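You operate a simulated robot arm through the tools that you are given. There is no shell and no other tool.

You are at the controls of a simulated robot arm. One attempt, no reset.

JOB
Take the core out of the valve in the test block.
Fine: drop it in the orange dish; clamp for the work, free it after; core tool back on its peg.

It is judged by the outcome, as a careful person would: the job done as asked, and still so three seconds after it is handed in. It fails if anything else is knocked over, pushed out of place, dropped, spilled or broken.

ROBOT AND FRAMES
A 7-joint arm with a fingered hand, fixed in place. Base frame: the origin is on the floor under the middle of its stand, x ahead of it, y to its left, z up; the work surface is at about z = 0.906. Lengths are in m, angles in rad, forces in N, time in s.
With the tool pointing down near the work surface it reaches from about 0.3 to 0.7 m from the base axis. Its first joint turns from -2.897 to 2.897 rad. Payload 4 kg.
The TCP is the grasp point between the finger pads, 0.026 m short of the fingertips. In the tool frame z runs along the fingers and y along their closing line. The gripper opens to 0.148 m; its body begins 0.073 m behind the TCP. The gripper is a hand of 3 fingers: y runs from the thumb to the fingers, the wrist lies at [0, 0, -0.239] in the tool frame.
Orientation is that of the tool frame in the base frame, as [roll, pitch, yaw] about the fixed x, y, z axes, in that order (R = Rz(yaw) Ry(pitch) Rx(roll)). With the fingers straight down and closing along the base's y, the tool's x points along the base's -x, its y along +y and its z along -z.

CONTROLS
- The arm moves only by the tool play_rows. Its argument "series" is a list of rows, each a list of 2 entries, a list of its own where there are three numbers: the shift along the tool's x, y, z in m, then the turn, a rotation vector about the tool's x, y, z in rad. In form: [[[dx, dy, dz], [ax, ay, az]], ...]. A call has 1 to 20 rows; each row is the pose to reach, as a shift and turn from the pose commanded when the call began, along the tool's axes at that moment. A row lasts 0.2 s, in which the tool goes at most 0.05 m and 0.15 rad; a call with a longer step from one row to the next is refused whole. A pose out of reach is approached as far as the arm can. The call stops where the force on the tool passes 40 N (or 10 N more than at its start, if that is more) or the arm is blocked; 0.2 s more then pass. In this call time passes only in rows, and 0.2 s behind the last. The reply holds the time, the measured pose of the TCP, the force on the tool along the base axes, the opening and the grip force, in the units named above and with some noise, with the torque about the TCP (base axes, N m) and any sound that the robot's microphone picked up.
- Cameras (640 x 400 px; columns grow to the right, rows downward): "scene" is fixed at [0.0502, 0.6488, 1.652]; the picture's right is [-0.80, -0.60, 0.00], its down [-0.56, 0.74, -0.36] and it looks along [0.22, -0.29, -0.93] (base axes); focal length 309 px, centre (320, 200). "wrist" rides on the gripper at [0.068, -0.039, -0.09] in the tool frame; the picture's right is [0.50, 0.87, 0.00], its down [-0.66, 0.38, -0.65] and it looks along [-0.57, 0.33, 0.76] (tool axes); focal length 222 px, centre (320, 200). There is no depth. A picture from a camera that has moved, and an enlarged one, comes with that camera's place and axes in the base frame and with its lens.
- camera(camera): a new picture of that camera. No time passes.
- slide_trunk(by): slides the trunk up (or, below 0, down) by that many m; the arm rides with it, the base frame stays. It gives what a move gives, with no picture.
- finger_targets(finger1, finger2, thumb_bend): sets how far each is bent, from 0 (flat) to 100 (curled in); at 30 the hand is open as for a grip, at 70 the pads meet at the TCP. One left out holds its place. A second passes; each finger stops where it meets its share of the squeeze, and holds until it gets a number again. It is the only way to open and close the hand. It gives what a move gives, with no picture; readings hold the bend of each and the force on the fingers (four entries, about 0 where the hand has none), thumb and palm.
- enlarge(camera, box): a new picture of the part [left, top, right, bottom] of that camera's present view, enlarged. No time passes.
- job_done(): hands the job in; it is judged then, once.

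Places have to be worked out from the pictures, the camera data and where the tool is seen. Open the gripper and draw the arm clear of the work before you hand the job in, unless the task says otherwise.

The tools are called after ">>>" by a JSON object that holds its "name" and its "arguments". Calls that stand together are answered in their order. play_rows: Moves the arm, as the interface text tells. Its arguments: {"type":"object","properties":{"series":{"type":"array","items":{"type":"array"}}},"required":["series"]} The other tools are called the same way: slide_trunk (by) moves the trunk up or down; finger_targets (finger1, finger2, thumb_bend) moves the fingers one by one; camera (camera) takes a picture; enlarge (camera, box) takes an enlarged picture of a part of a camera's view; job_done () hands the job in.

At the start:

```text
time: 0.0
tcp_pos: [0.1296, 0.3738, 1.2928]
ee_rot: [-3.141, 0.0, 3.141]
force: [-0.1, -0.3, -0.4]
torque: [0.03, 0.02, 0.0]
grip_width: 0.1479
gripper_force: 0.1
shape: jaw
bend: [30.0, 30.0, 30.0]
finger forces: [0.0, 0.0, 0.0, 0.0, 0.0, 0.0]
trunk travel left (down, up): [-0.525, 0.065]
```

scene: 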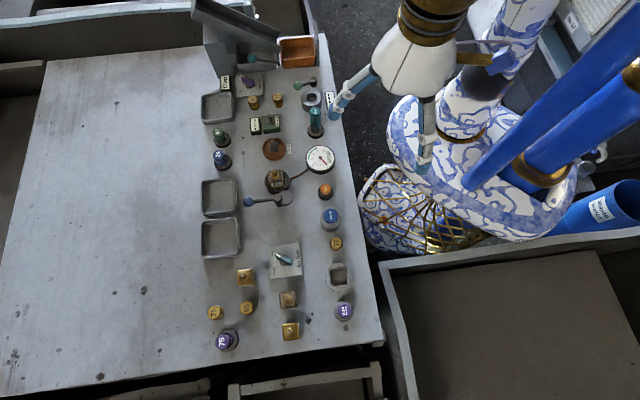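
wrist: 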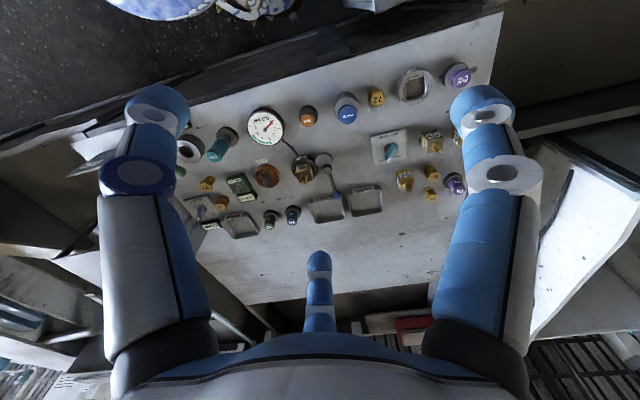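

The overview shows a crowded bench with many small items. I'll enlarge several parts of the scene to identify the test block, valve, clamp, core tool, peg and orange dish.

>>> {"name": "enlarge", "arguments": {"camera": "scene", "box": [190, 20, 350, 120]}}

>>> {"name": "enlarge", "arguments": {"camera": "scene", "box": [190, 90, 350, 190]}}

>>> {"name": "enlarge", "arguments": {"camera": "scene", "box": [190, 170, 350, 270]}}

>>> {"name": "enlarge", "arguments": {"camera": "scene", "box": [200, 255, 360, 355]}}

```text
4.00 times, centred on (270, 70) of scene
camera zoom: at [0.0502, 0.6488, 1.652], right [-0.8, -0.6, 0.0], down [-0.56, 0.74, -0.36], along [0.22, -0.29, -0.93], focal length 1237 px, centre (520, 720)
```

zoom: 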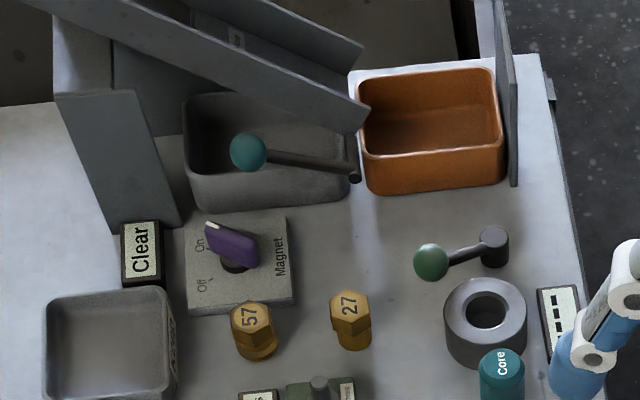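

```text
4.00 times, centred on (270, 140) of scene
camera zoom: at [0.0502, 0.6488, 1.652], right [-0.8, -0.6, 0.0], down [-0.56, 0.74, -0.36], along [0.22, -0.29, -0.93], focal length 1237 px, centre (520, 440)
```

zoom: 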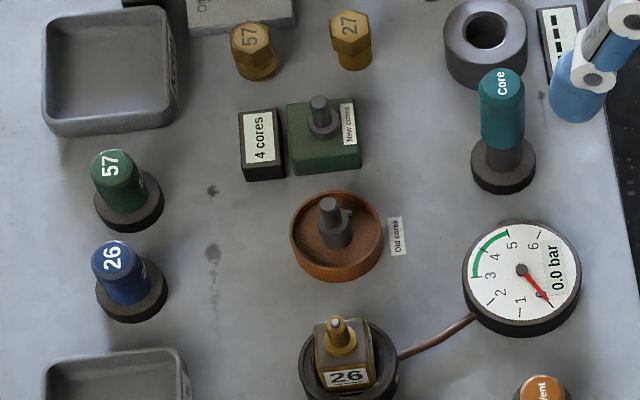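

```text
4.00 times, centred on (270, 220) of scene
camera zoom: at [0.0502, 0.6488, 1.652], right [-0.8, -0.6, 0.0], down [-0.56, 0.74, -0.36], along [0.22, -0.29, -0.93], focal length 1237 px, centre (520, 120)
```

zoom: 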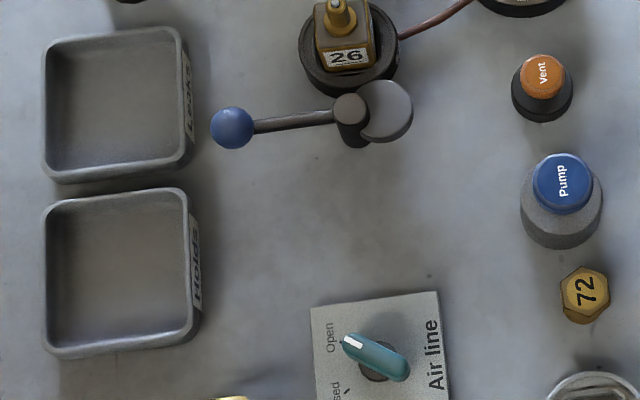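

```text
4.00 times, centred on (280, 305) of scene
camera zoom: at [0.0502, 0.6488, 1.652], right [-0.8, -0.6, 0.0], down [-0.56, 0.74, -0.36], along [0.22, -0.29, -0.93], focal length 1237 px, centre (480, -220)
```

zoom: 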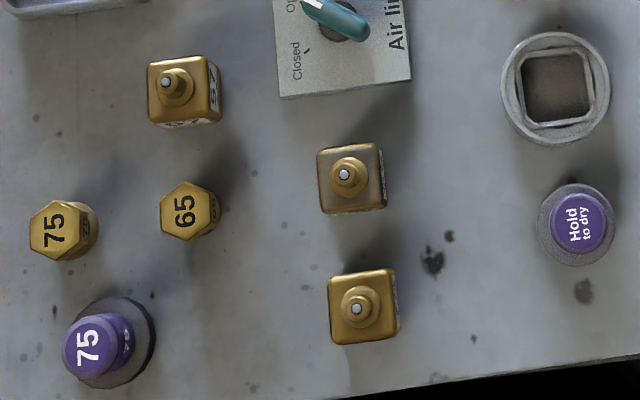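

I'll enlarge the wrist view too, since it costs no time and gives a second angle on these objects.

>>> {"name": "enlarge", "arguments": {"camera": "wrist", "box": [170, 90, 330, 190]}}

>>> {"name": "enlarge", "arguments": {"camera": "wrist", "box": [170, 150, 330, 250]}}

>>> {"name": "enlarge", "arguments": {"camera": "wrist", "box": [300, 90, 460, 190]}}

>>> {"name": "enlarge", "arguments": {"camera": "scene", "box": [236, 110, 316, 160]}}

>>> {"name": "enlarge", "arguments": {"camera": "scene", "box": [240, 160, 320, 210]}}

>>> {"name": "enlarge", "arguments": {"camera": "scene", "box": [250, 236, 330, 286]}}

```text
4.00 times, centred on (250, 140) of wrist
camera zoom: at [0.0609, 0.3347, 1.3837], right [-0.5, 0.87, 0.0], down [0.66, 0.38, 0.65], along [0.57, 0.33, -0.76], focal length 888 px, centre (600, 440)
```

zoom: 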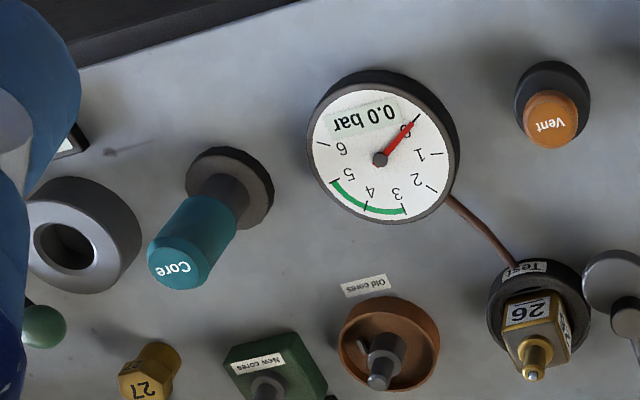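

```text
4.00 times, centred on (250, 200) of wrist
camera zoom: at [0.0609, 0.3347, 1.3837], right [-0.5, 0.87, 0.0], down [0.66, 0.38, 0.65], along [0.57, 0.33, -0.76], focal length 888 px, centre (600, 200)
```

zoom: 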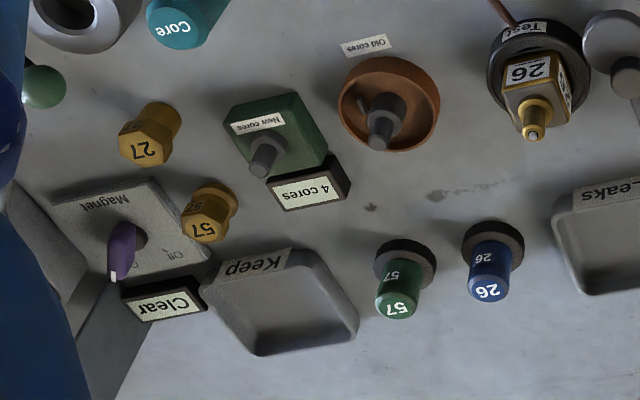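

```text
4.00 times, centred on (380, 140) of wrist
camera zoom: at [0.0609, 0.3347, 1.3837], right [-0.5, 0.87, 0.0], down [0.66, 0.38, 0.65], along [0.57, 0.33, -0.76], focal length 888 px, centre (80, 440)
```

zoom: 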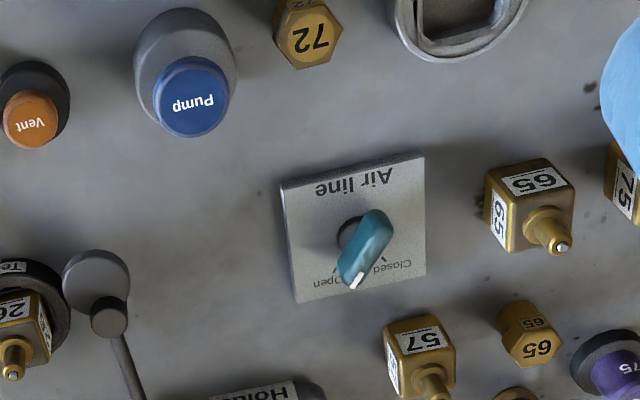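

```text
8.00 times, centred on (276, 135) of scene
camera zoom: at [0.0502, 0.6488, 1.652], right [-0.8, -0.6, 0.0], down [-0.56, 0.74, -0.36], along [0.22, -0.29, -0.93], focal length 2475 px, centre (672, 720)
```

zoom: 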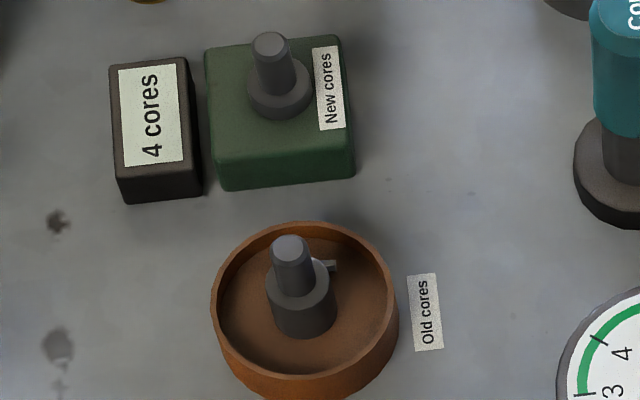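

```text
8.00 times, centred on (280, 185) of scene
camera zoom: at [0.0502, 0.6488, 1.652], right [-0.8, -0.6, 0.0], down [-0.56, 0.74, -0.36], along [0.22, -0.29, -0.93], focal length 2475 px, centre (640, 320)
```

zoom: 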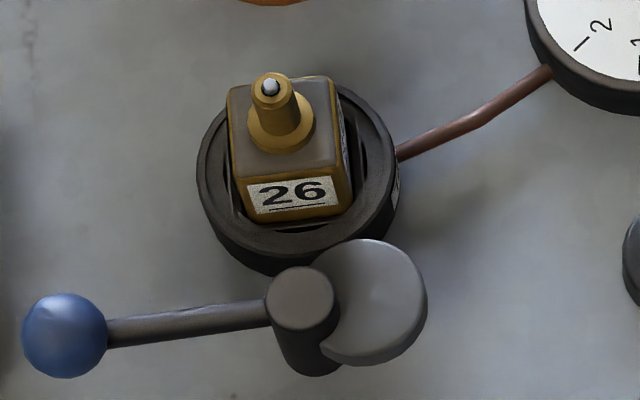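

```text
8.00 times, centred on (290, 261) of scene
camera zoom: at [0.0502, 0.6488, 1.652], right [-0.8, -0.6, 0.0], down [-0.56, 0.74, -0.36], along [0.22, -0.29, -0.93], focal length 2475 px, centre (560, -288)
```

zoom: 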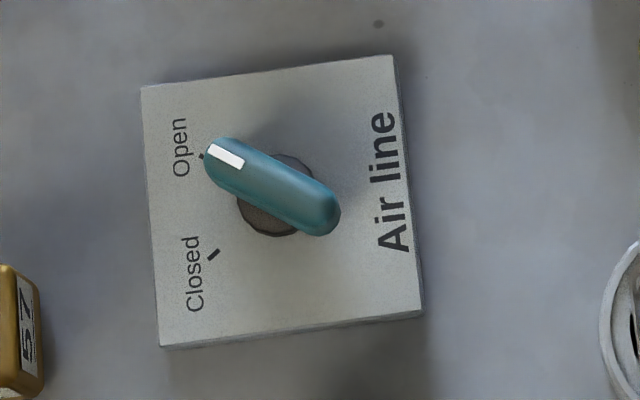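

Valve 26 sits in the "Test" holder; the gauge reads 0.0 bar, the blue-ball lever works the cam clamp beside it, the teal "Core" tool stands on its peg (top at about z 1.015), and the round orange "Old cores" dish has a stripper post. I'll lower the hand to about z 1.16 in free air for a closer look with the wrist camera.

>>> {"name": "play_rows", "arguments": {"series": [[[-0.015, -0.006, 0.033], [0, 0, 0]], [[-0.03, -0.012, 0.066], [0, 0, 0]], [[-0.045, -0.018, 0.1], [0, 0, 0]], [[-0.06, -0.024, 0.133], [0, 0, 0]]]}}

>>> {"name": "camera", "arguments": {"camera": "wrist"}}

```text
time: 1.0
tcp_pos: [0.1894, 0.3495, 1.1594]
ee_rot: [-3.141, 0.0, -3.142]
force: [-0.1, 0.0, 0.2]
torque: [0.04, 0.02, -0.01]
grip_width: 0.1481
gripper_force: 0.1
shape: jaw
bend: [30.0, 30.0, 30.0]
finger forces: [0.0, 0.0, 0.0, 0.0, 0.1, 0.0]
trunk travel left (down, up): [-0.525, 0.065]
```

```text
taken
camera wrist: at [0.1212, 0.3107, 1.2507], right [-0.5, 0.87, 0.0], down [0.66, 0.38, 0.65], along [0.57, 0.33, -0.76], focal length 222 px, centre (320, 200)
```

wrist: 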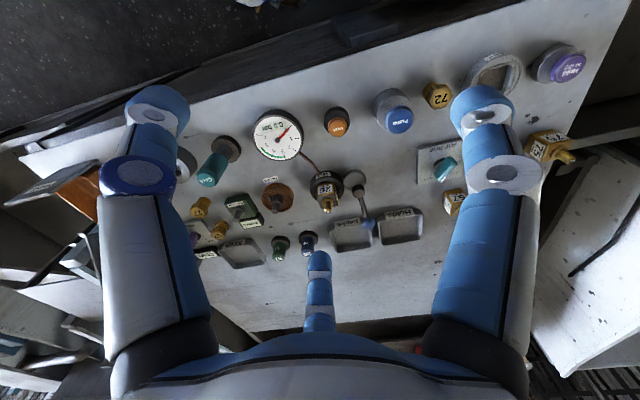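

The view is clear between the fingers. I'll enlarge the tool, the dish and the test block with its clamp.

>>> {"name": "enlarge", "arguments": {"camera": "wrist", "box": [180, 110, 300, 185]}}

>>> {"name": "enlarge", "arguments": {"camera": "wrist", "box": [220, 165, 320, 227]}}

>>> {"name": "enlarge", "arguments": {"camera": "wrist", "box": [290, 155, 410, 230]}}

```text
5.33 times, centred on (240, 148) of wrist
camera zoom: at [0.1212, 0.3107, 1.2507], right [-0.5, 0.87, 0.0], down [0.66, 0.38, 0.65], along [0.57, 0.33, -0.76], focal length 1185 px, centre (747, 480)
```

zoom: 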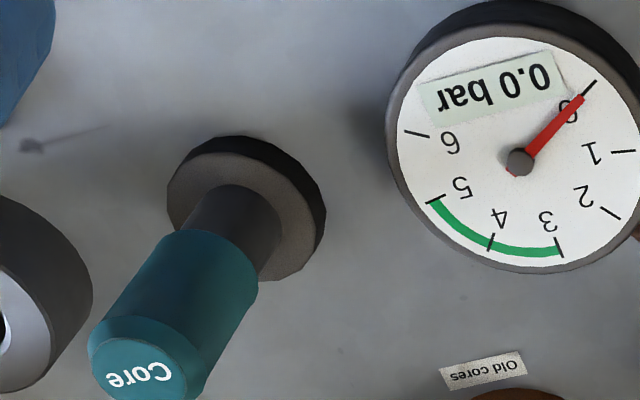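

```text
6.40 times, centred on (270, 196) of wrist
camera zoom: at [0.1212, 0.3107, 1.2507], right [-0.5, 0.87, 0.0], down [0.66, 0.38, 0.65], along [0.57, 0.33, -0.76], focal length 1422 px, centre (640, 226)
```

zoom: 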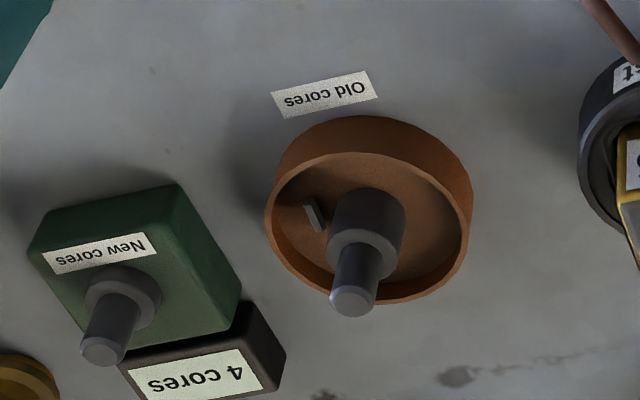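

```text
5.33 times, centred on (350, 192) of wrist
camera zoom: at [0.1212, 0.3107, 1.2507], right [-0.5, 0.87, 0.0], down [0.66, 0.38, 0.65], along [0.57, 0.33, -0.76], focal length 1185 px, centre (160, 240)
```

zoom: 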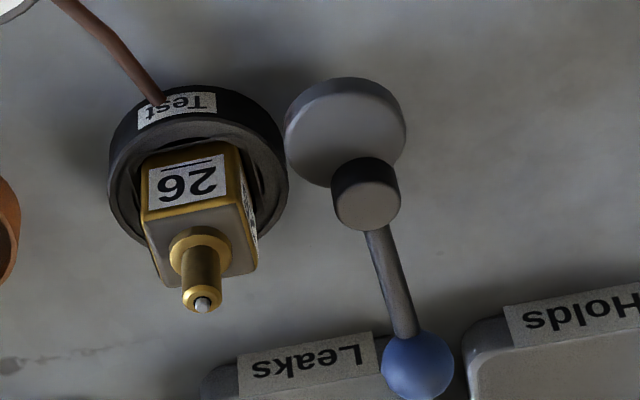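

Triangulating: lever pivot ≈ (0.297, 0.488), blue ball ≈ (0.340, 0.541, 0.973), valve tip ≈ (0.336, 0.450, 0.994), core tool top ≈ (0.352, 0.265, 1.01). The cam disc must swing towards the block, so the lever turns counter-clockwise seen from above. I'll close the fingers into a fist here in free air to push the ball, then check how big the fist is.

>>> {"name": "finger_targets", "arguments": {"finger1": 70, "finger2": 70, "thumb_bend": 70}}

>>> {"name": "camera", "arguments": {"camera": "wrist"}}

>>> {"name": "camera", "arguments": {"camera": "scene"}}

```text
time: 2.0
tcp_pos: [0.1881, 0.3495, 1.1601]
ee_rot: [3.14, 0.0, -3.141]
force: [-0.3, -0.7, 0.3]
torque: [-0.03, -0.02, -0.01]
grip_width: 0.0002
gripper_force: 0.1
shape: fingers
bend: [69.0, 69.0, 70.0]
finger forces: [0.0, 0.0, 0.0, 0.0, 0.0, 0.0]
trunk travel left (down, up): [-0.525, 0.065]
```

```text
taken
camera wrist: at [0.1208, 0.3107, 1.2511], right [-0.5, 0.87, 0.0], down [0.66, 0.38, 0.65], along [0.57, 0.33, -0.76], focal length 222 px, centre (320, 200)
```

wrist: 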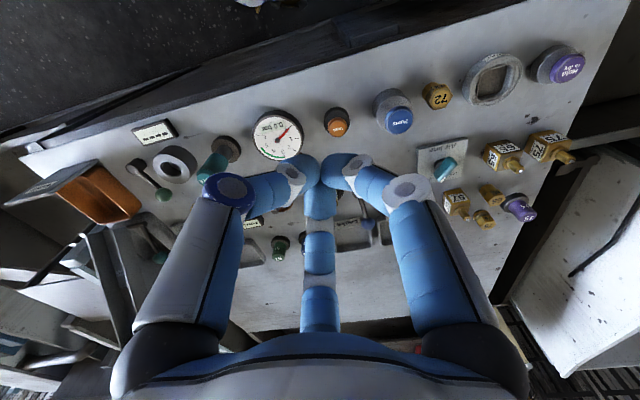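

```text
taken
```

scene: 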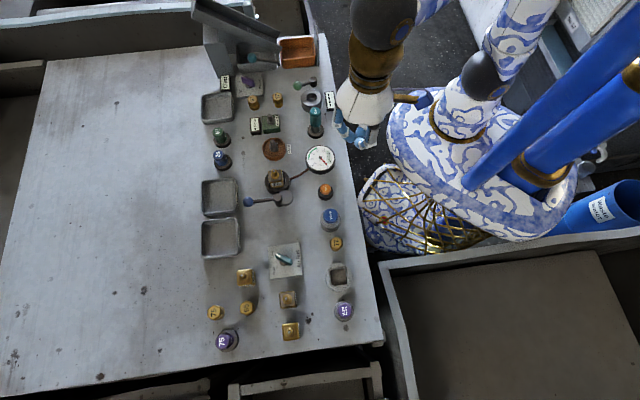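

The fingers curve in and meet. I'll enlarge the hand in both views to measure the fist.

>>> {"name": "enlarge", "arguments": {"camera": "scene", "box": [310, 60, 430, 160]}}

>>> {"name": "enlarge", "arguments": {"camera": "wrist", "box": [200, 120, 440, 270]}}

```text
4.00 times, centred on (370, 110) of scene
camera zoom: at [0.0502, 0.6488, 1.652], right [-0.8, -0.6, 0.0], down [-0.56, 0.74, -0.36], along [0.22, -0.29, -0.93], focal length 1237 px, centre (120, 560)
```

zoom: 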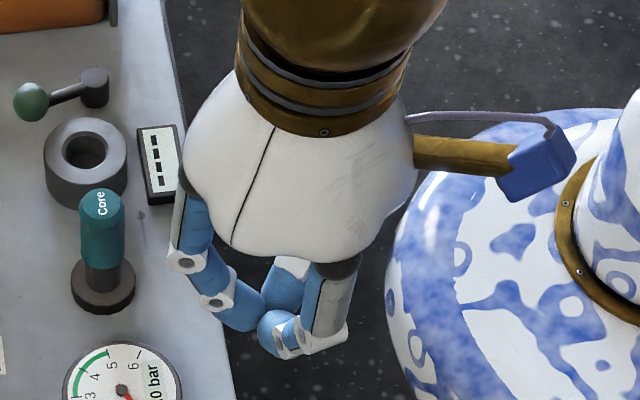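

```text
2.67 times, centred on (320, 195) of wrist
camera zoom: at [0.1208, 0.3107, 1.2511], right [-0.5, 0.87, 0.0], down [0.66, 0.38, 0.65], along [0.57, 0.33, -0.76], focal length 592 px, centre (320, 213)
```

zoom: 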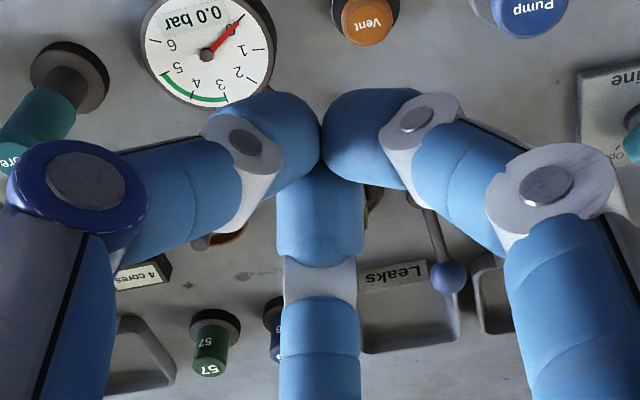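

The fist's tips form a cluster about 0.05 m across, with the lowest point about 0.025 m below the TCP. I'll travel high to above (0.395, 0.541), on the far side of the blue ball from the push direction.

>>> {"name": "play_rows", "arguments": {"series": [[[-0.0296, 0.0274, 0.0143], [0, 0, 0]], [[-0.0592, 0.0548, 0.0286], [0, 0, 0]], [[-0.0888, 0.0822, 0.0429], [0, 0, 0]], [[-0.1184, 0.1096, 0.0572], [0, 0, 0]], [[-0.148, 0.137, 0.0715], [0, 0, 0]], [[-0.1776, 0.1644, 0.0858], [0, 0, 0]], [[-0.2072, 0.1915, 0.1], [0, 0, 0]]]}}

>>> {"name": "camera", "arguments": {"camera": "scene"}}

>>> {"name": "camera", "arguments": {"camera": "wrist"}}

```text
time: 3.6
tcp_pos: [0.3943, 0.5326, 1.0587]
ee_rot: [3.142, 0.001, -3.139]
force: [-0.6, -0.5, 0.6]
torque: [0.03, -0.03, 0.01]
grip_width: 0.0002
gripper_force: 0.1
shape: fingers
bend: [69.0, 69.0, 70.0]
finger forces: [0.0, 0.1, 0.0, 0.0, 0.0, 0.0]
out of reach, approached as far as the arm can: row 7
trunk travel left (down, up): [-0.525, 0.065]
```

```text
taken
```

scene: 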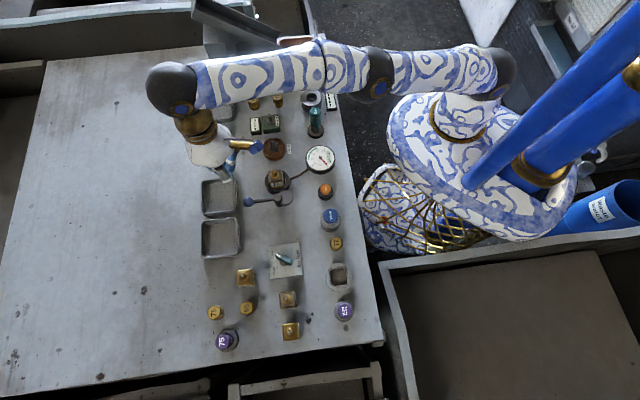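

```text
taken
camera wrist: at [0.3267, 0.4938, 1.1496], right [-0.5, 0.87, 0.0], down [0.65, 0.38, 0.65], along [0.57, 0.33, -0.76], focal length 222 px, centre (320, 200)
```

wrist: 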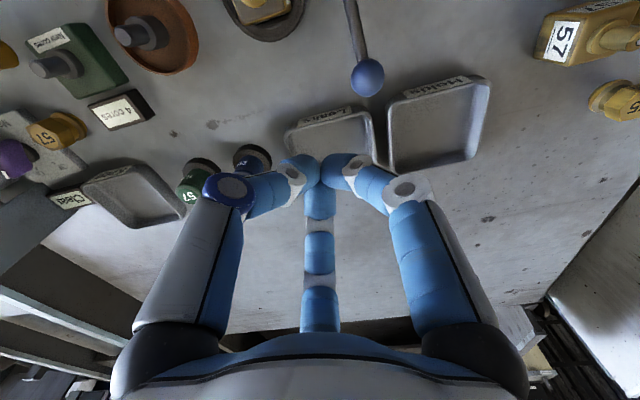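

The arm is at the edge of its reach here (radius 0.66), and the ball reprojects at (0.342, 0.542), so the fist is clear of it by about 15 mm. Sliding the trunk down 0.073 m lowers the fist straight to push height.

>>> {"name": "slide_trunk", "arguments": {"by": -0.073}}

>>> {"name": "camera", "arguments": {"camera": "wrist"}}

>>> {"name": "enlarge", "arguments": {"camera": "scene", "box": [190, 120, 350, 220]}}

```text
time: 4.7
tcp_pos: [0.3942, 0.5345, 0.9855]
ee_rot: [-3.141, -0.001, 3.14]
force: [0.4, -0.7, 0.4]
torque: [-0.02, 0.0, -0.01]
grip_width: 0.0
gripper_force: 0.0
shape: fingers
bend: [69.0, 69.0, 70.0]
finger forces: [0.0, 0.0, 0.0, 0.0, 0.0, 0.0]
trunk travel left (down, up): [-0.452, 0.138]
```

```text
taken
camera wrist: at [0.3267, 0.4947, 1.0764], right [-0.5, 0.87, 0.0], down [0.65, 0.38, 0.65], along [0.57, 0.33, -0.76], focal length 222 px, centre (320, 200)
```

wrist: 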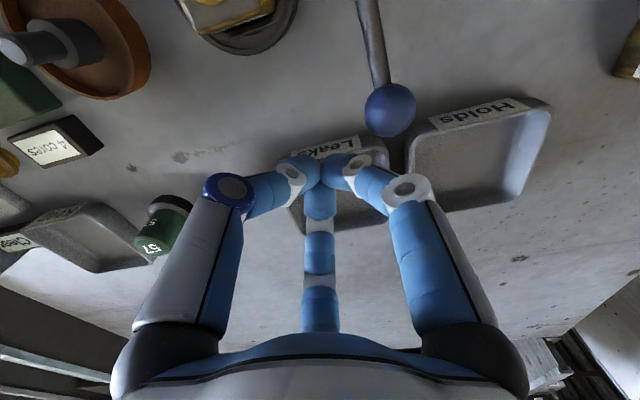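

```text
4.00 times, centred on (270, 170) of scene
camera zoom: at [0.0502, 0.6488, 1.652], right [-0.8, -0.6, 0.0], down [-0.56, 0.74, -0.36], along [0.22, -0.29, -0.93], focal length 1237 px, centre (520, 320)
```

zoom: 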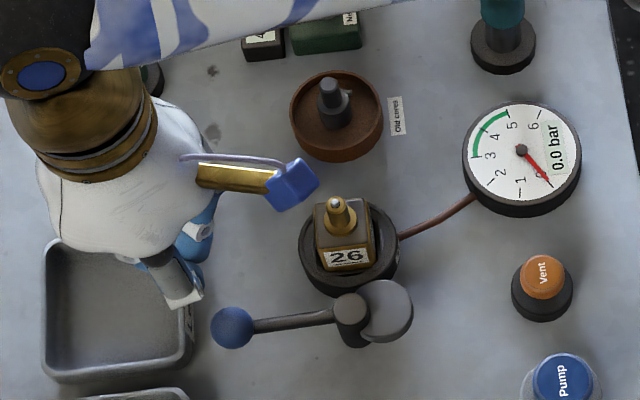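

The ball again reprojects at (0.342, 0.540, 0.973) and nothing is touching. The push arc would run at radius 0.66, right at the reach limit, so I'll raise the hand 0.15 m on the arm and then lower the trunk by the same amount to gain reach.

>>> {"name": "play_rows", "arguments": {"series": [[[0, 0, -0.04], [0, 0, 0]], [[0, 0, -0.08], [0, 0, 0]], [[0, 0, -0.12], [0, 0, 0]], [[0, 0, -0.15], [0, 0, 0]]]}}

>>> {"name": "slide_trunk", "arguments": {"by": -0.13}}

```text
time: 5.7
tcp_pos: [0.3735, 0.4967, 1.0886]
ee_rot: [-3.141, -0.001, -3.141]
force: [0.2, -0.3, -0.5]
torque: [-0.03, 0.04, 0.0]
grip_width: 0.0
gripper_force: 0.1
shape: fingers
bend: [69.0, 69.0, 70.0]
finger forces: [0.1, 0.0, 0.0, 0.0, 0.1, 0.0]
out of reach, approached as far as the arm can: row 1, 2, 3, 4
trunk travel left (down, up): [-0.452, 0.138]
```

```text
time: 7.3
tcp_pos: [0.3734, 0.4966, 0.9576]
ee_rot: [-3.141, 0.0, -3.141]
force: [-0.2, -0.1, 0.0]
torque: [0.01, -0.01, -0.01]
grip_width: 0.0004
gripper_force: 0.0
shape: fingers
bend: [69.0, 69.0, 70.0]
finger forces: [0.1, 0.2, 0.0, 0.0, 0.1, 0.0]
trunk travel left (down, up): [-0.322, 0.268]
```

Raising the arm shortened its reach, so the shoulder lies below the wrist and the trunk should go up, not down; I also should have waited for that reading before sliding. Forces are near zero; I'll check the pictures for any contact before moving.

>>> {"name": "camera", "arguments": {"camera": "wrist"}}

>>> {"name": "enlarge", "arguments": {"camera": "scene", "box": [190, 110, 350, 210]}}

```text
taken
camera wrist: at [0.3062, 0.4567, 1.0483], right [-0.5, 0.87, 0.0], down [0.65, 0.38, 0.65], along [0.57, 0.33, -0.76], focal length 222 px, centre (320, 200)
```

wrist: 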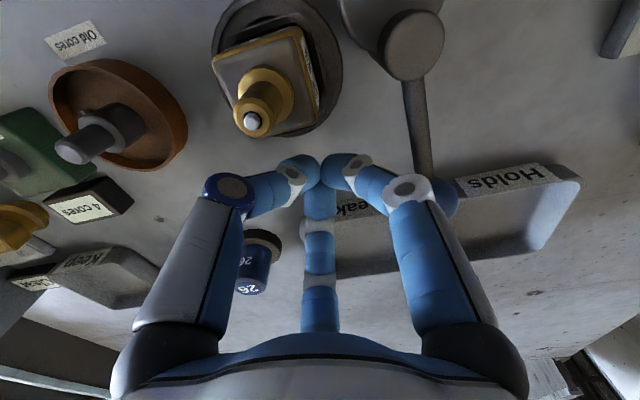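

```text
4.00 times, centred on (270, 160) of scene
camera zoom: at [0.0502, 0.6488, 1.652], right [-0.8, -0.6, 0.0], down [-0.56, 0.74, -0.36], along [0.22, -0.29, -0.93], focal length 1237 px, centre (520, 360)
```

zoom: 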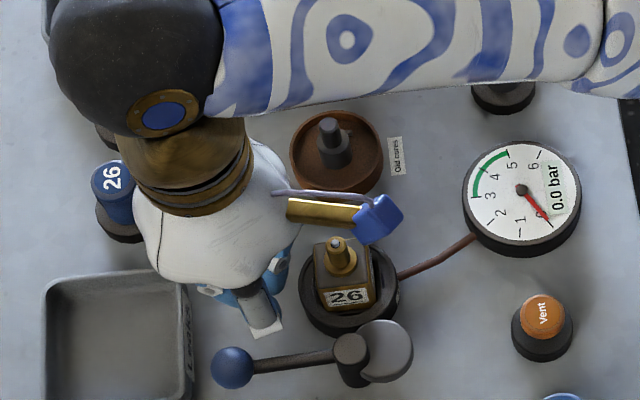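

Nothing was touched. I'll slide the trunk up 0.26 m, straight up and clear, so the arm can reach down from a higher shoulder.

>>> {"name": "slide_trunk", "arguments": {"by": 0.26}}

```text
time: 10.0
tcp_pos: [0.3727, 0.4955, 1.2172]
ee_rot: [-3.141, 0.0, 3.141]
force: [-0.7, 0.1, 0.0]
torque: [0.01, 0.02, -0.01]
grip_width: 0.0004
gripper_force: 0.0
shape: fingers
bend: [69.0, 69.0, 70.0]
finger forces: [0.1, 0.1, 0.1, 0.0, 0.1, 0.1]
trunk travel left (down, up): [-0.582, 0.008]
```

The hand is at z 1.217 with better downward reach. I'll descend 0.10 m and compare commanded with measured motion before going further.

>>> {"name": "play_rows", "arguments": {"series": [[[0, 0, 0.04], [0, 0, 0]], [[0, 0, 0.08], [0, 0, 0]], [[0, 0, 0.1], [0, 0, 0]]]}}

```text
time: 10.8
tcp_pos: [0.3739, 0.496, 1.1166]
ee_rot: [3.141, -0.001, 3.141]
force: [0.6, 0.4, -0.1]
torque: [-0.02, 0.01, 0.04]
grip_width: 0.0
gripper_force: 0.0
shape: fingers
bend: [69.0, 69.0, 70.0]
finger forces: [0.0, 0.1, 0.0, 0.0, 0.0, 0.0]
trunk travel left (down, up): [-0.582, 0.008]
```

Motion tracks well. I'll go sideways over (0.394, 0.534), then down to push height z ≈ 0.985.

>>> {"name": "play_rows", "arguments": {"series": [[[-0.01, 0.019, 0.03], [0, 0, 0]], [[-0.02, 0.0385, 0.06], [0, 0, 0]], [[-0.02, 0.0385, 0.1], [0, 0, 0]], [[-0.02, 0.0385, 0.1316], [0, 0, 0]]]}}

>>> {"name": "camera", "arguments": {"camera": "wrist"}}

```text
time: 11.8
tcp_pos: [0.3948, 0.5348, 0.987]
ee_rot: [3.14, -0.001, -3.141]
force: [0.1, 0.4, -0.9]
torque: [-0.04, -0.01, -0.01]
grip_width: 0.0002
gripper_force: 0.0
shape: fingers
bend: [69.0, 69.0, 70.0]
finger forces: [0.0, 0.0, 0.0, 0.0, 0.0, 0.1]
trunk travel left (down, up): [-0.582, 0.008]
```

```text
taken
camera wrist: at [0.3265, 0.4947, 1.0766], right [-0.5, 0.87, 0.0], down [0.65, 0.38, 0.65], along [0.57, 0.33, -0.76], focal length 222 px, centre (320, 200)
```

wrist: 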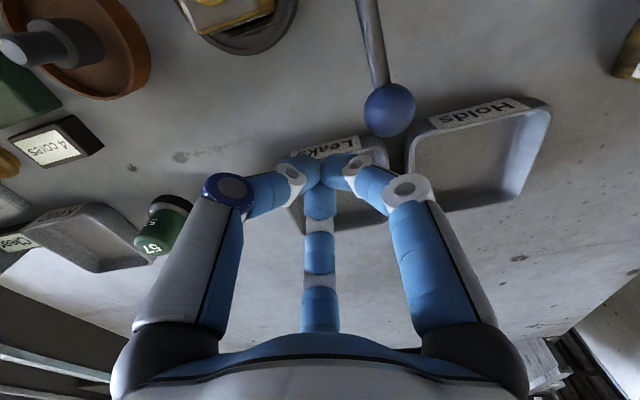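

The fist is back in position beside the ball at the right height. I'll push it counter-clockwise along an arc around the pivot, first part only, then look.

>>> {"name": "play_rows", "arguments": {"series": [[[0.009, -0.0022, 0], [0, 0, 0]], [[0.018, -0.0044, 0], [0, 0, 0]], [[0.0286, 0.0112, 0], [0, 0, 0]], [[0.0421, 0.0242, 0], [0, 0, 0]], [[0.058, 0.0342, 0], [0, 0, 0]]]}}

>>> {"name": "enlarge", "arguments": {"camera": "scene", "box": [190, 120, 350, 220]}}

>>> {"name": "camera", "arguments": {"camera": "wrist"}}

```text
time: 13.0
tcp_pos: [0.3344, 0.5689, 0.9856]
ee_rot: [3.14, 0.001, -3.139]
force: [0.9, 1.0, 0.1]
torque: [0.01, -0.03, 0.02]
grip_width: 0.0001
gripper_force: 0.7
shape: fingers
bend: [70.0, 69.0, 70.0]
finger forces: [0.9, 0.0, 0.0, 0.1, 0.0, 0.0]
trunk travel left (down, up): [-0.582, 0.008]
```

```text
4.00 times, centred on (270, 170) of scene
camera zoom: at [0.0502, 0.6488, 1.652], right [-0.8, -0.6, 0.0], down [-0.56, 0.74, -0.36], along [0.22, -0.29, -0.93], focal length 1237 px, centre (520, 320)
```

zoom: 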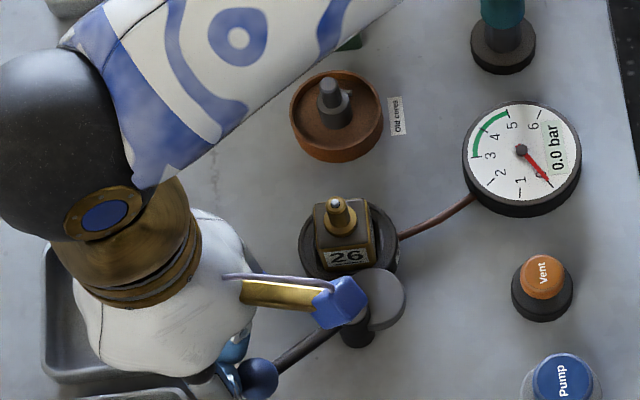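

```text
taken
camera wrist: at [0.2666, 0.529, 1.0752], right [-0.5, 0.87, 0.0], down [0.66, 0.38, 0.65], along [0.57, 0.33, -0.76], focal length 222 px, centre (320, 200)
```

wrist: 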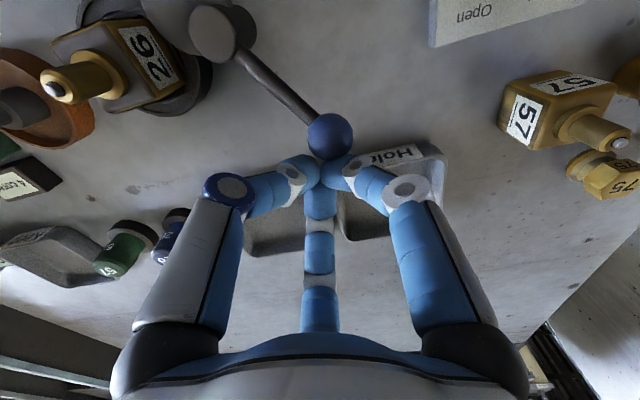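

The lever has swung to about 83°, with the ball now at (0.306, 0.557) and the cam moving towards the block under light force. I'll continue the arc.

>>> {"name": "play_rows", "arguments": {"series": [[[0.0162, 0.0064, 0], [0, 0, 0]], [[0.0349, 0.009, 0], [0, 0, 0]], [[0.0536, 0.0077, 0], [0, 0, 0]], [[0.0717, 0.0025, 0], [0, 0, 0]]]}}

>>> {"name": "enlarge", "arguments": {"camera": "scene", "box": [210, 140, 370, 240]}}

>>> {"name": "camera", "arguments": {"camera": "wrist"}}

```text
time: 14.0
tcp_pos: [0.265, 0.571, 0.9859]
ee_rot: [3.139, 0.001, -3.14]
force: [0.4, 0.7, 1.5]
torque: [0.03, -0.01, 0.03]
grip_width: 0.0002
gripper_force: 1.3
shape: fingers
bend: [70.0, 69.0, 70.0]
finger forces: [0.0, 0.0, 0.0, 0.0, 2.2, 0.0]
trunk travel left (down, up): [-0.582, 0.008]
```

```text
4.00 times, centred on (290, 190) of scene
camera zoom: at [0.0502, 0.6488, 1.652], right [-0.8, -0.6, 0.0], down [-0.56, 0.74, -0.36], along [0.22, -0.29, -0.93], focal length 1237 px, centre (440, 240)
```

zoom: 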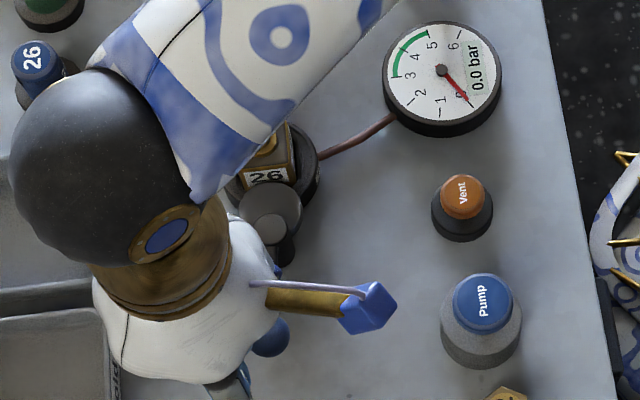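

```text
taken
camera wrist: at [0.1968, 0.5318, 1.0767], right [-0.5, 0.87, 0.0], down [0.65, 0.38, 0.65], along [0.57, 0.33, -0.76], focal length 222 px, centre (320, 200)
```

wrist: 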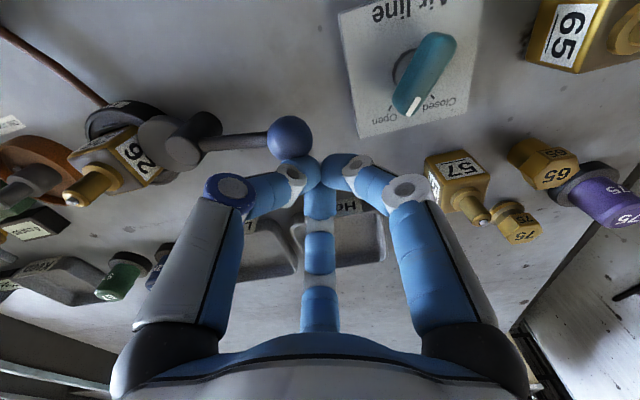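

The lever is now at about 132° and the cam disc faces the block, with little resistance so far. I'll push on in small steps to find the stop.

>>> {"name": "play_rows", "arguments": {"series": [[[0.0045, -0.0012, 0], [0, 0, 0]], [[0.0089, -0.0028, 0], [0, 0, 0]], [[0.0125, -0.0046, 0], [0, 0, 0]], [[0.0157, -0.0067, 0], [0, 0, 0]]]}}

>>> {"name": "camera", "arguments": {"camera": "wrist"}}

>>> {"name": "enlarge", "arguments": {"camera": "scene", "box": [230, 160, 310, 210]}}

```text
time: 15.0
tcp_pos: [0.2489, 0.566, 0.9872]
ee_rot: [3.14, 0.0, -3.14]
force: [3.8, 9.2, 5.4]
torque: [0.15, -0.13, 0.07]
grip_width: 0.0
gripper_force: 6.9
shape: fingers
bend: [69.0, 69.0, 72.0]
finger forces: [0.0, 0.1, 0.1, 0.0, 14.7, 0.0]
trunk travel left (down, up): [-0.582, 0.008]
```

```text
taken
camera wrist: at [0.1815, 0.527, 1.0767], right [-0.5, 0.87, 0.0], down [0.65, 0.38, 0.65], along [0.57, 0.33, -0.76], focal length 222 px, centre (320, 200)
```

wrist: 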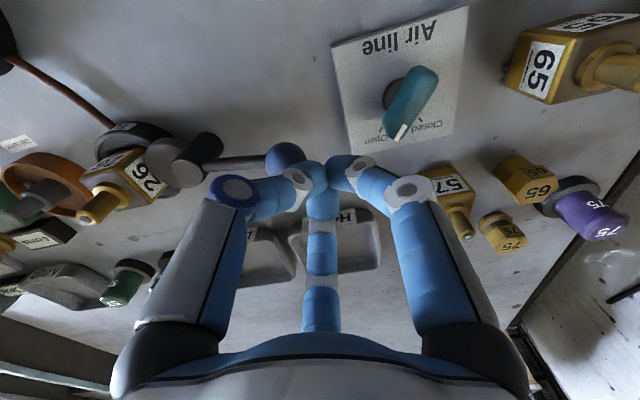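

```text
8.00 times, centred on (270, 185) of scene
camera zoom: at [0.0502, 0.6488, 1.652], right [-0.8, -0.6, 0.0], down [-0.56, 0.74, -0.36], along [0.22, -0.29, -0.93], focal length 2475 px, centre (720, 320)
```

zoom: 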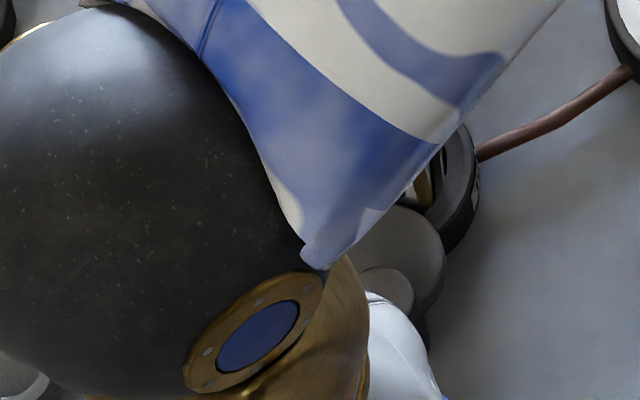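

The force rose to about 10 N with the ball stopped near 134°, so the cam has come up against its stop and the clamp is engaged. I'll back off from the ball and rise to z ≈ 1.10.

>>> {"name": "play_rows", "arguments": {"series": [[[-0.006, 0.012, -0.005], [0, 0, 0]], [[-0.008, 0.014, -0.04], [0, 0, 0]], [[-0.008, 0.014, -0.085], [0, 0, 0]], [[-0.008, 0.014, -0.12], [0, 0, 0]]]}}

>>> {"name": "camera", "arguments": {"camera": "wrist"}}

```text
time: 16.0
tcp_pos: [0.2577, 0.58, 1.1065]
ee_rot: [3.141, 0.0, 3.141]
force: [-0.6, -0.3, -0.4]
torque: [0.0, 0.02, 0.0]
grip_width: 0.0002
gripper_force: 0.0
shape: fingers
bend: [69.0, 69.0, 70.0]
finger forces: [0.0, 0.1, 0.0, 0.0, 0.0, 0.1]
trunk travel left (down, up): [-0.582, 0.008]
```

```text
taken
camera wrist: at [0.1884, 0.5407, 1.1965], right [-0.5, 0.87, 0.0], down [0.65, 0.38, 0.65], along [0.57, 0.33, -0.76], focal length 222 px, centre (320, 200)
```

wrist: 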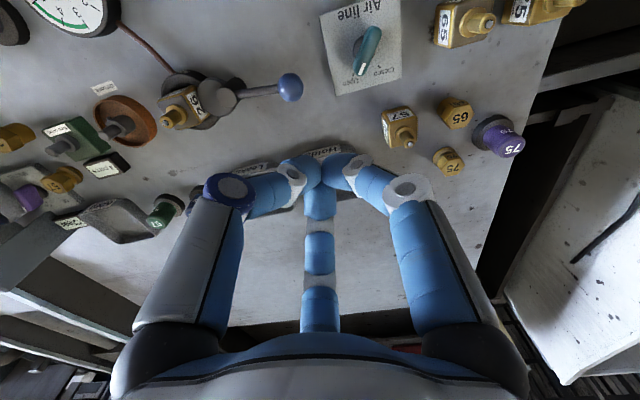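

The lever stays put after release, so the clamp holds. I'll open the fingers part-way in free air, then fly to above the core tool.

>>> {"name": "finger_targets", "arguments": {"finger1": 48, "finger2": 48, "thumb_bend": 48}}

>>> {"name": "play_rows", "arguments": {"series": [[[-0.0119, -0.0394, -0.008], [0, 0, 0]], [[-0.0238, -0.0788, -0.014], [0, 0, 0]], [[-0.0357, -0.1182, -0.02], [0, 0, 0]], [[-0.0476, -0.1575, -0.02], [0, 0, 0]], [[-0.0595, -0.197, -0.02], [0, 0, 0]], [[-0.0714, -0.236, -0.02], [0, 0, 0]], [[-0.0833, -0.2756, -0.02], [0, 0, 0]], [[-0.0953, -0.315, -0.02], [0, 0, 0]]]}}

>>> {"name": "camera", "arguments": {"camera": "wrist"}}

>>> {"name": "camera", "arguments": {"camera": "scene"}}

```text
time: 17.0
tcp_pos: [0.2564, 0.5801, 1.1059]
ee_rot: [3.142, 0.0, 3.141]
force: [0.5, 0.7, -0.3]
torque: [-0.01, -0.03, -0.01]
grip_width: 0.0681
gripper_force: 0.1
shape: fingers
bend: [48.0, 48.0, 48.0]
finger forces: [0.0, 0.0, 0.0, 0.1, 0.0, 0.0]
trunk travel left (down, up): [-0.582, 0.008]
```

```text
time: 18.8
tcp_pos: [0.3535, 0.2629, 1.1272]
ee_rot: [-3.14, 0.001, 3.141]
force: [0.4, 0.3, -0.2]
torque: [0.0, 0.0, 0.02]
grip_width: 0.0687
gripper_force: 0.1
shape: fingers
bend: [48.0, 48.0, 48.0]
finger forces: [0.1, 0.0, 0.0, 0.1, 0.1, 0.1]
trunk travel left (down, up): [-0.582, 0.008]
```

```text
taken
camera wrist: at [0.2858, 0.2237, 1.2173], right [-0.5, 0.87, 0.0], down [0.65, 0.38, 0.65], along [0.57, 0.33, -0.76], focal length 222 px, centre (320, 200)
```

wrist: 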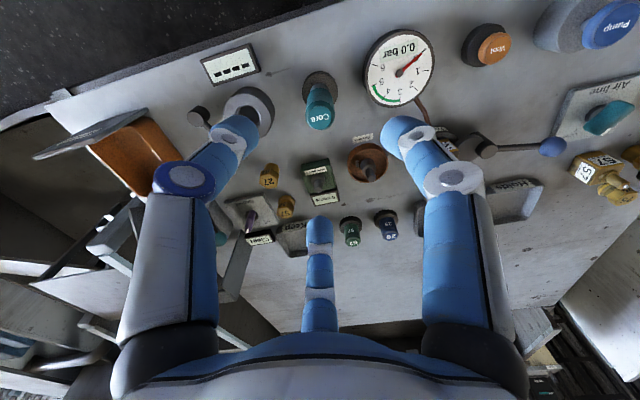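

```text
taken
```

scene: 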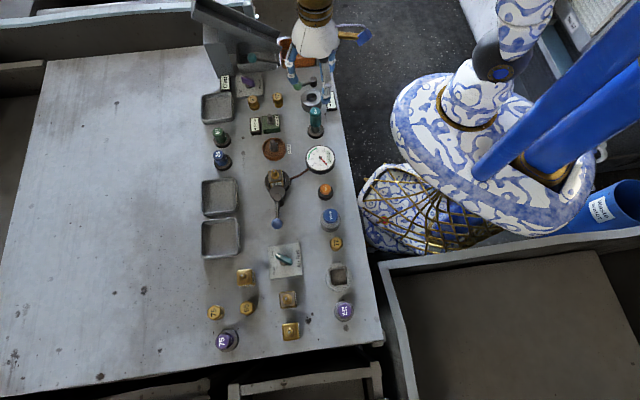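

Both are visible: I'll enlarge the clamp to confirm its state, and the tool under the hand to refine its position.

>>> {"name": "enlarge", "arguments": {"camera": "scene", "box": [240, 160, 320, 210]}}

>>> {"name": "enlarge", "arguments": {"camera": "wrist", "box": [270, 50, 390, 125]}}

>>> {"name": "enlarge", "arguments": {"camera": "scene", "box": [270, 80, 366, 140]}}

```text
8.00 times, centred on (280, 185) of scene
camera zoom: at [0.0502, 0.6488, 1.652], right [-0.8, -0.6, 0.0], down [-0.56, 0.74, -0.36], along [0.22, -0.29, -0.93], focal length 2475 px, centre (640, 320)
```

zoom: 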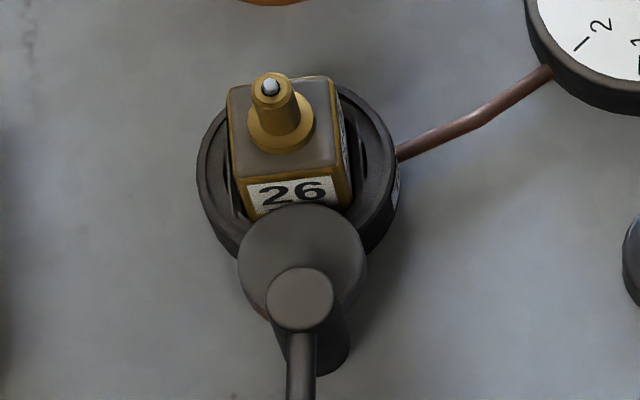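

```text
5.33 times, centred on (330, 88) of wrist
camera zoom: at [0.2858, 0.2237, 1.2173], right [-0.5, 0.87, 0.0], down [0.65, 0.38, 0.65], along [0.57, 0.33, -0.76], focal length 1185 px, centre (267, 800)
```

zoom: 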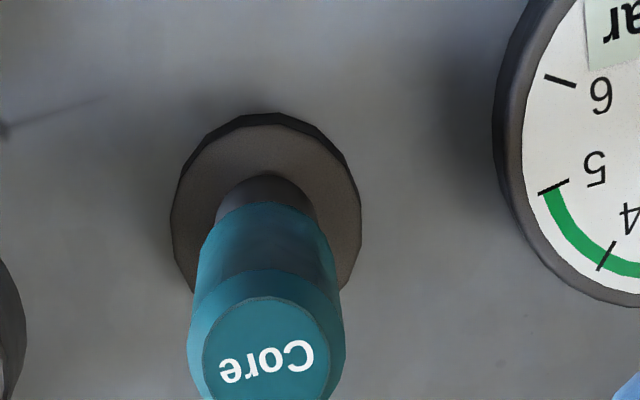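

```text
6.67 times, centred on (318, 110) of scene
camera zoom: at [0.0502, 0.6488, 1.652], right [-0.8, -0.6, 0.0], down [-0.56, 0.74, -0.36], along [0.22, -0.29, -0.93], focal length 2062 px, centre (333, 800)
```

zoom: 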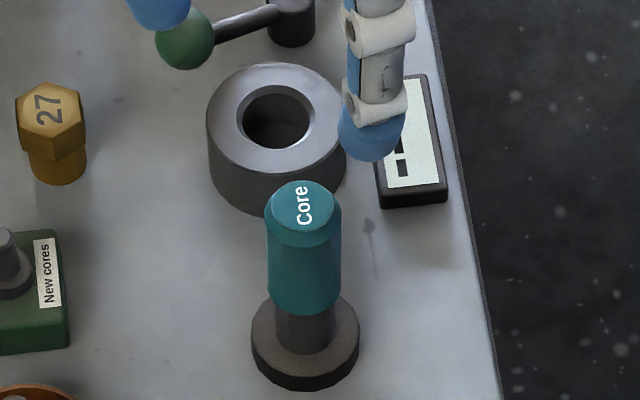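

The cam disc now bears on the block's "26" face, so it is clamped. The tool's top triangulates to (0.354, 0.263, 1.009), right under the TCP, with a handle about 28 mm across from z ≈ 0.966 to 1.009. Before gripping I'll find out in free air how far the wrist can turn clockwise, so I have the most travel for unscrewing.

>>> {"name": "play_rows", "arguments": {"series": [[[0, 0, 0], [0, 0, 0.15]], [[0, 0, 0], [0, 0, 0.3]], [[0, 0, 0], [0, 0, 0.45]], [[0, 0, 0], [0, 0, 0.6]], [[0, 0, 0], [0, 0, 0.75]], [[0, 0, 0], [0, 0, 0.9]], [[0, 0, 0], [0, 0, 1.05]], [[0, 0, 0], [0, 0, 1.2]], [[0, 0, 0], [0, 0, 1.35]], [[0, 0, 0], [0, 0, 1.5]], [[0, 0, 0], [0, 0, 1.65]], [[0, 0, 0], [0, 0, 1.8]], [[0, 0, 0], [0, 0, 1.95]], [[0, 0, 0], [0, 0, 2.1]], [[0, 0, 0], [0, 0, 2.25]], [[0, 0, 0], [0, 0, 2.4]], [[0, 0, 0], [0, 0, 2.55]], [[0, 0, 0], [0, 0, 2.7]], [[0, 0, 0], [0, 0, 2.85]], [[0, 0, 0], [0, 0, 3.0]]]}}

```text
time: 23.0
tcp_pos: [0.3526, 0.2648, 1.1262]
ee_rot: [3.141, -0.001, 0.14]
force: [-0.7, -0.1, 0.1]
torque: [0.02, -0.01, 0.02]
grip_width: 0.0687
gripper_force: 0.0
shape: fingers
bend: [48.0, 48.0, 48.0]
finger forces: [0.1, 0.0, 0.0, 0.0, 0.0, 0.0]
trunk travel left (down, up): [-0.582, 0.008]
```

A full 3.0 rad clockwise went through without a limit. I'll test a bit further.

>>> {"name": "play_rows", "arguments": {"series": [[[0, 0, 0], [0, 0, 0.15]], [[0, 0, 0], [0, 0, 0.3]], [[0, 0, 0], [0, 0, 0.45]], [[0, 0, 0], [0, 0, 0.6]], [[0, 0, 0], [0, 0, 0.75]], [[0, 0, 0], [0, 0, 0.9]], [[0, 0, 0], [0, 0, 1.05]], [[0, 0, 0], [0, 0, 1.2]], [[0, 0, 0], [0, 0, 1.35]], [[0, 0, 0], [0, 0, 1.5]]]}}

```text
time: 25.2
tcp_pos: [0.3508, 0.2645, 1.1258]
ee_rot: [-3.14, 0.002, -1.361]
force: [0.5, 1.5, -0.1]
torque: [-0.01, -0.03, 0.02]
grip_width: 0.0684
gripper_force: 0.0
shape: fingers
bend: [48.0, 48.0, 48.0]
finger forces: [0.0, 0.0, 0.1, 0.0, 0.0, 0.1]
trunk travel left (down, up): [-0.582, 0.008]
```

Still no limit after 4.5 rad, so I have at least that much counter-clockwise travel back. I'll check alignment over the tool from this yaw.

>>> {"name": "camera", "arguments": {"camera": "wrist"}}

>>> {"name": "enlarge", "arguments": {"camera": "scene", "box": [270, 60, 366, 140]}}

```text
taken
camera wrist: at [0.4037, 0.2062, 1.2166], right [-0.74, -0.67, 0.0], down [-0.51, 0.56, 0.65], along [-0.44, 0.49, -0.76], focal length 222 px, centre (320, 200)
```

wrist: 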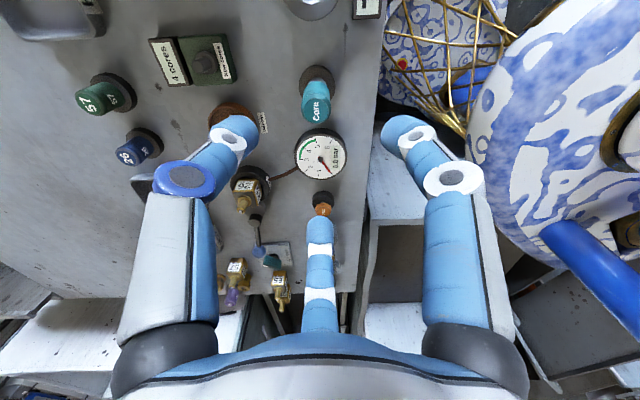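

```text
5.00 times, centred on (318, 100) of scene
camera zoom: at [0.0502, 0.6488, 1.652], right [-0.8, -0.6, 0.0], down [-0.56, 0.74, -0.36], along [0.22, -0.29, -0.93], focal length 1547 px, centre (330, 700)
```

zoom: 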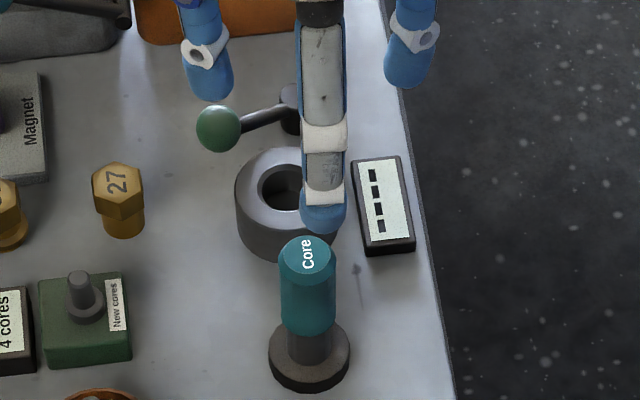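

The tool sits centred between the fingers (within about 3 mm). I'll make the small correction and descend around the handle to TCP z ≈ 0.990.

>>> {"name": "play_rows", "arguments": {"series": [[[0.0016, -0.0027, 0.03], [0, 0, 0]], [[0.0016, -0.0027, 0.07], [0, 0, 0]], [[0.0016, -0.0027, 0.105], [0, 0, 0]], [[0.0016, -0.0027, 0.136], [0, 0, 0]]]}}

>>> {"name": "camera", "arguments": {"camera": "wrist"}}

>>> {"name": "enlarge", "arguments": {"camera": "scene", "box": [270, 70, 366, 150]}}

```text
time: 26.2
tcp_pos: [0.3559, 0.2658, 0.9895]
ee_rot: [3.141, 0.0, -1.359]
force: [0.3, 0.3, 0.3]
torque: [-0.01, 0.02, -0.02]
grip_width: 0.0686
gripper_force: 0.1
shape: fingers
bend: [48.0, 48.0, 48.0]
finger forces: [0.1, 0.0, 0.0, 0.0, 0.1, 0.0]
trunk travel left (down, up): [-0.582, 0.008]
```

```text
taken
camera wrist: at [0.4077, 0.2067, 1.0797], right [-0.74, -0.67, 0.0], down [-0.51, 0.56, 0.65], along [-0.44, 0.48, -0.76], focal length 222 px, centre (320, 200)
```

wrist: 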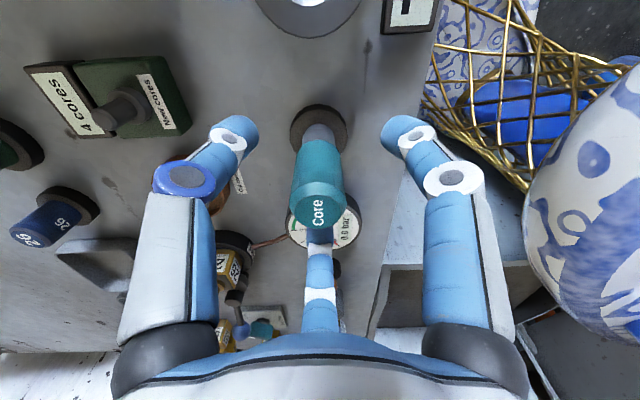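

```text
5.00 times, centred on (318, 110) of scene
camera zoom: at [0.0502, 0.6488, 1.652], right [-0.8, -0.6, 0.0], down [-0.56, 0.74, -0.36], along [0.22, -0.29, -0.93], focal length 1547 px, centre (330, 650)
```

zoom: 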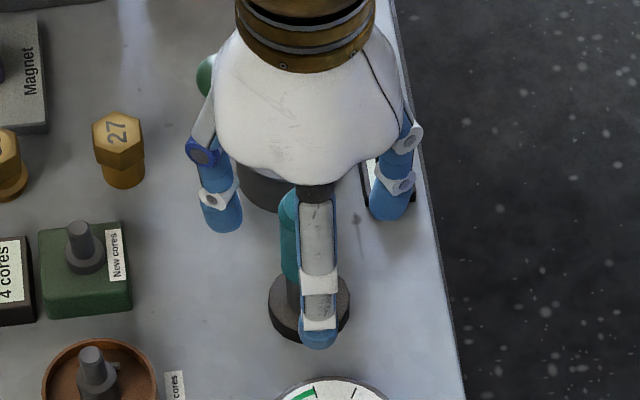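

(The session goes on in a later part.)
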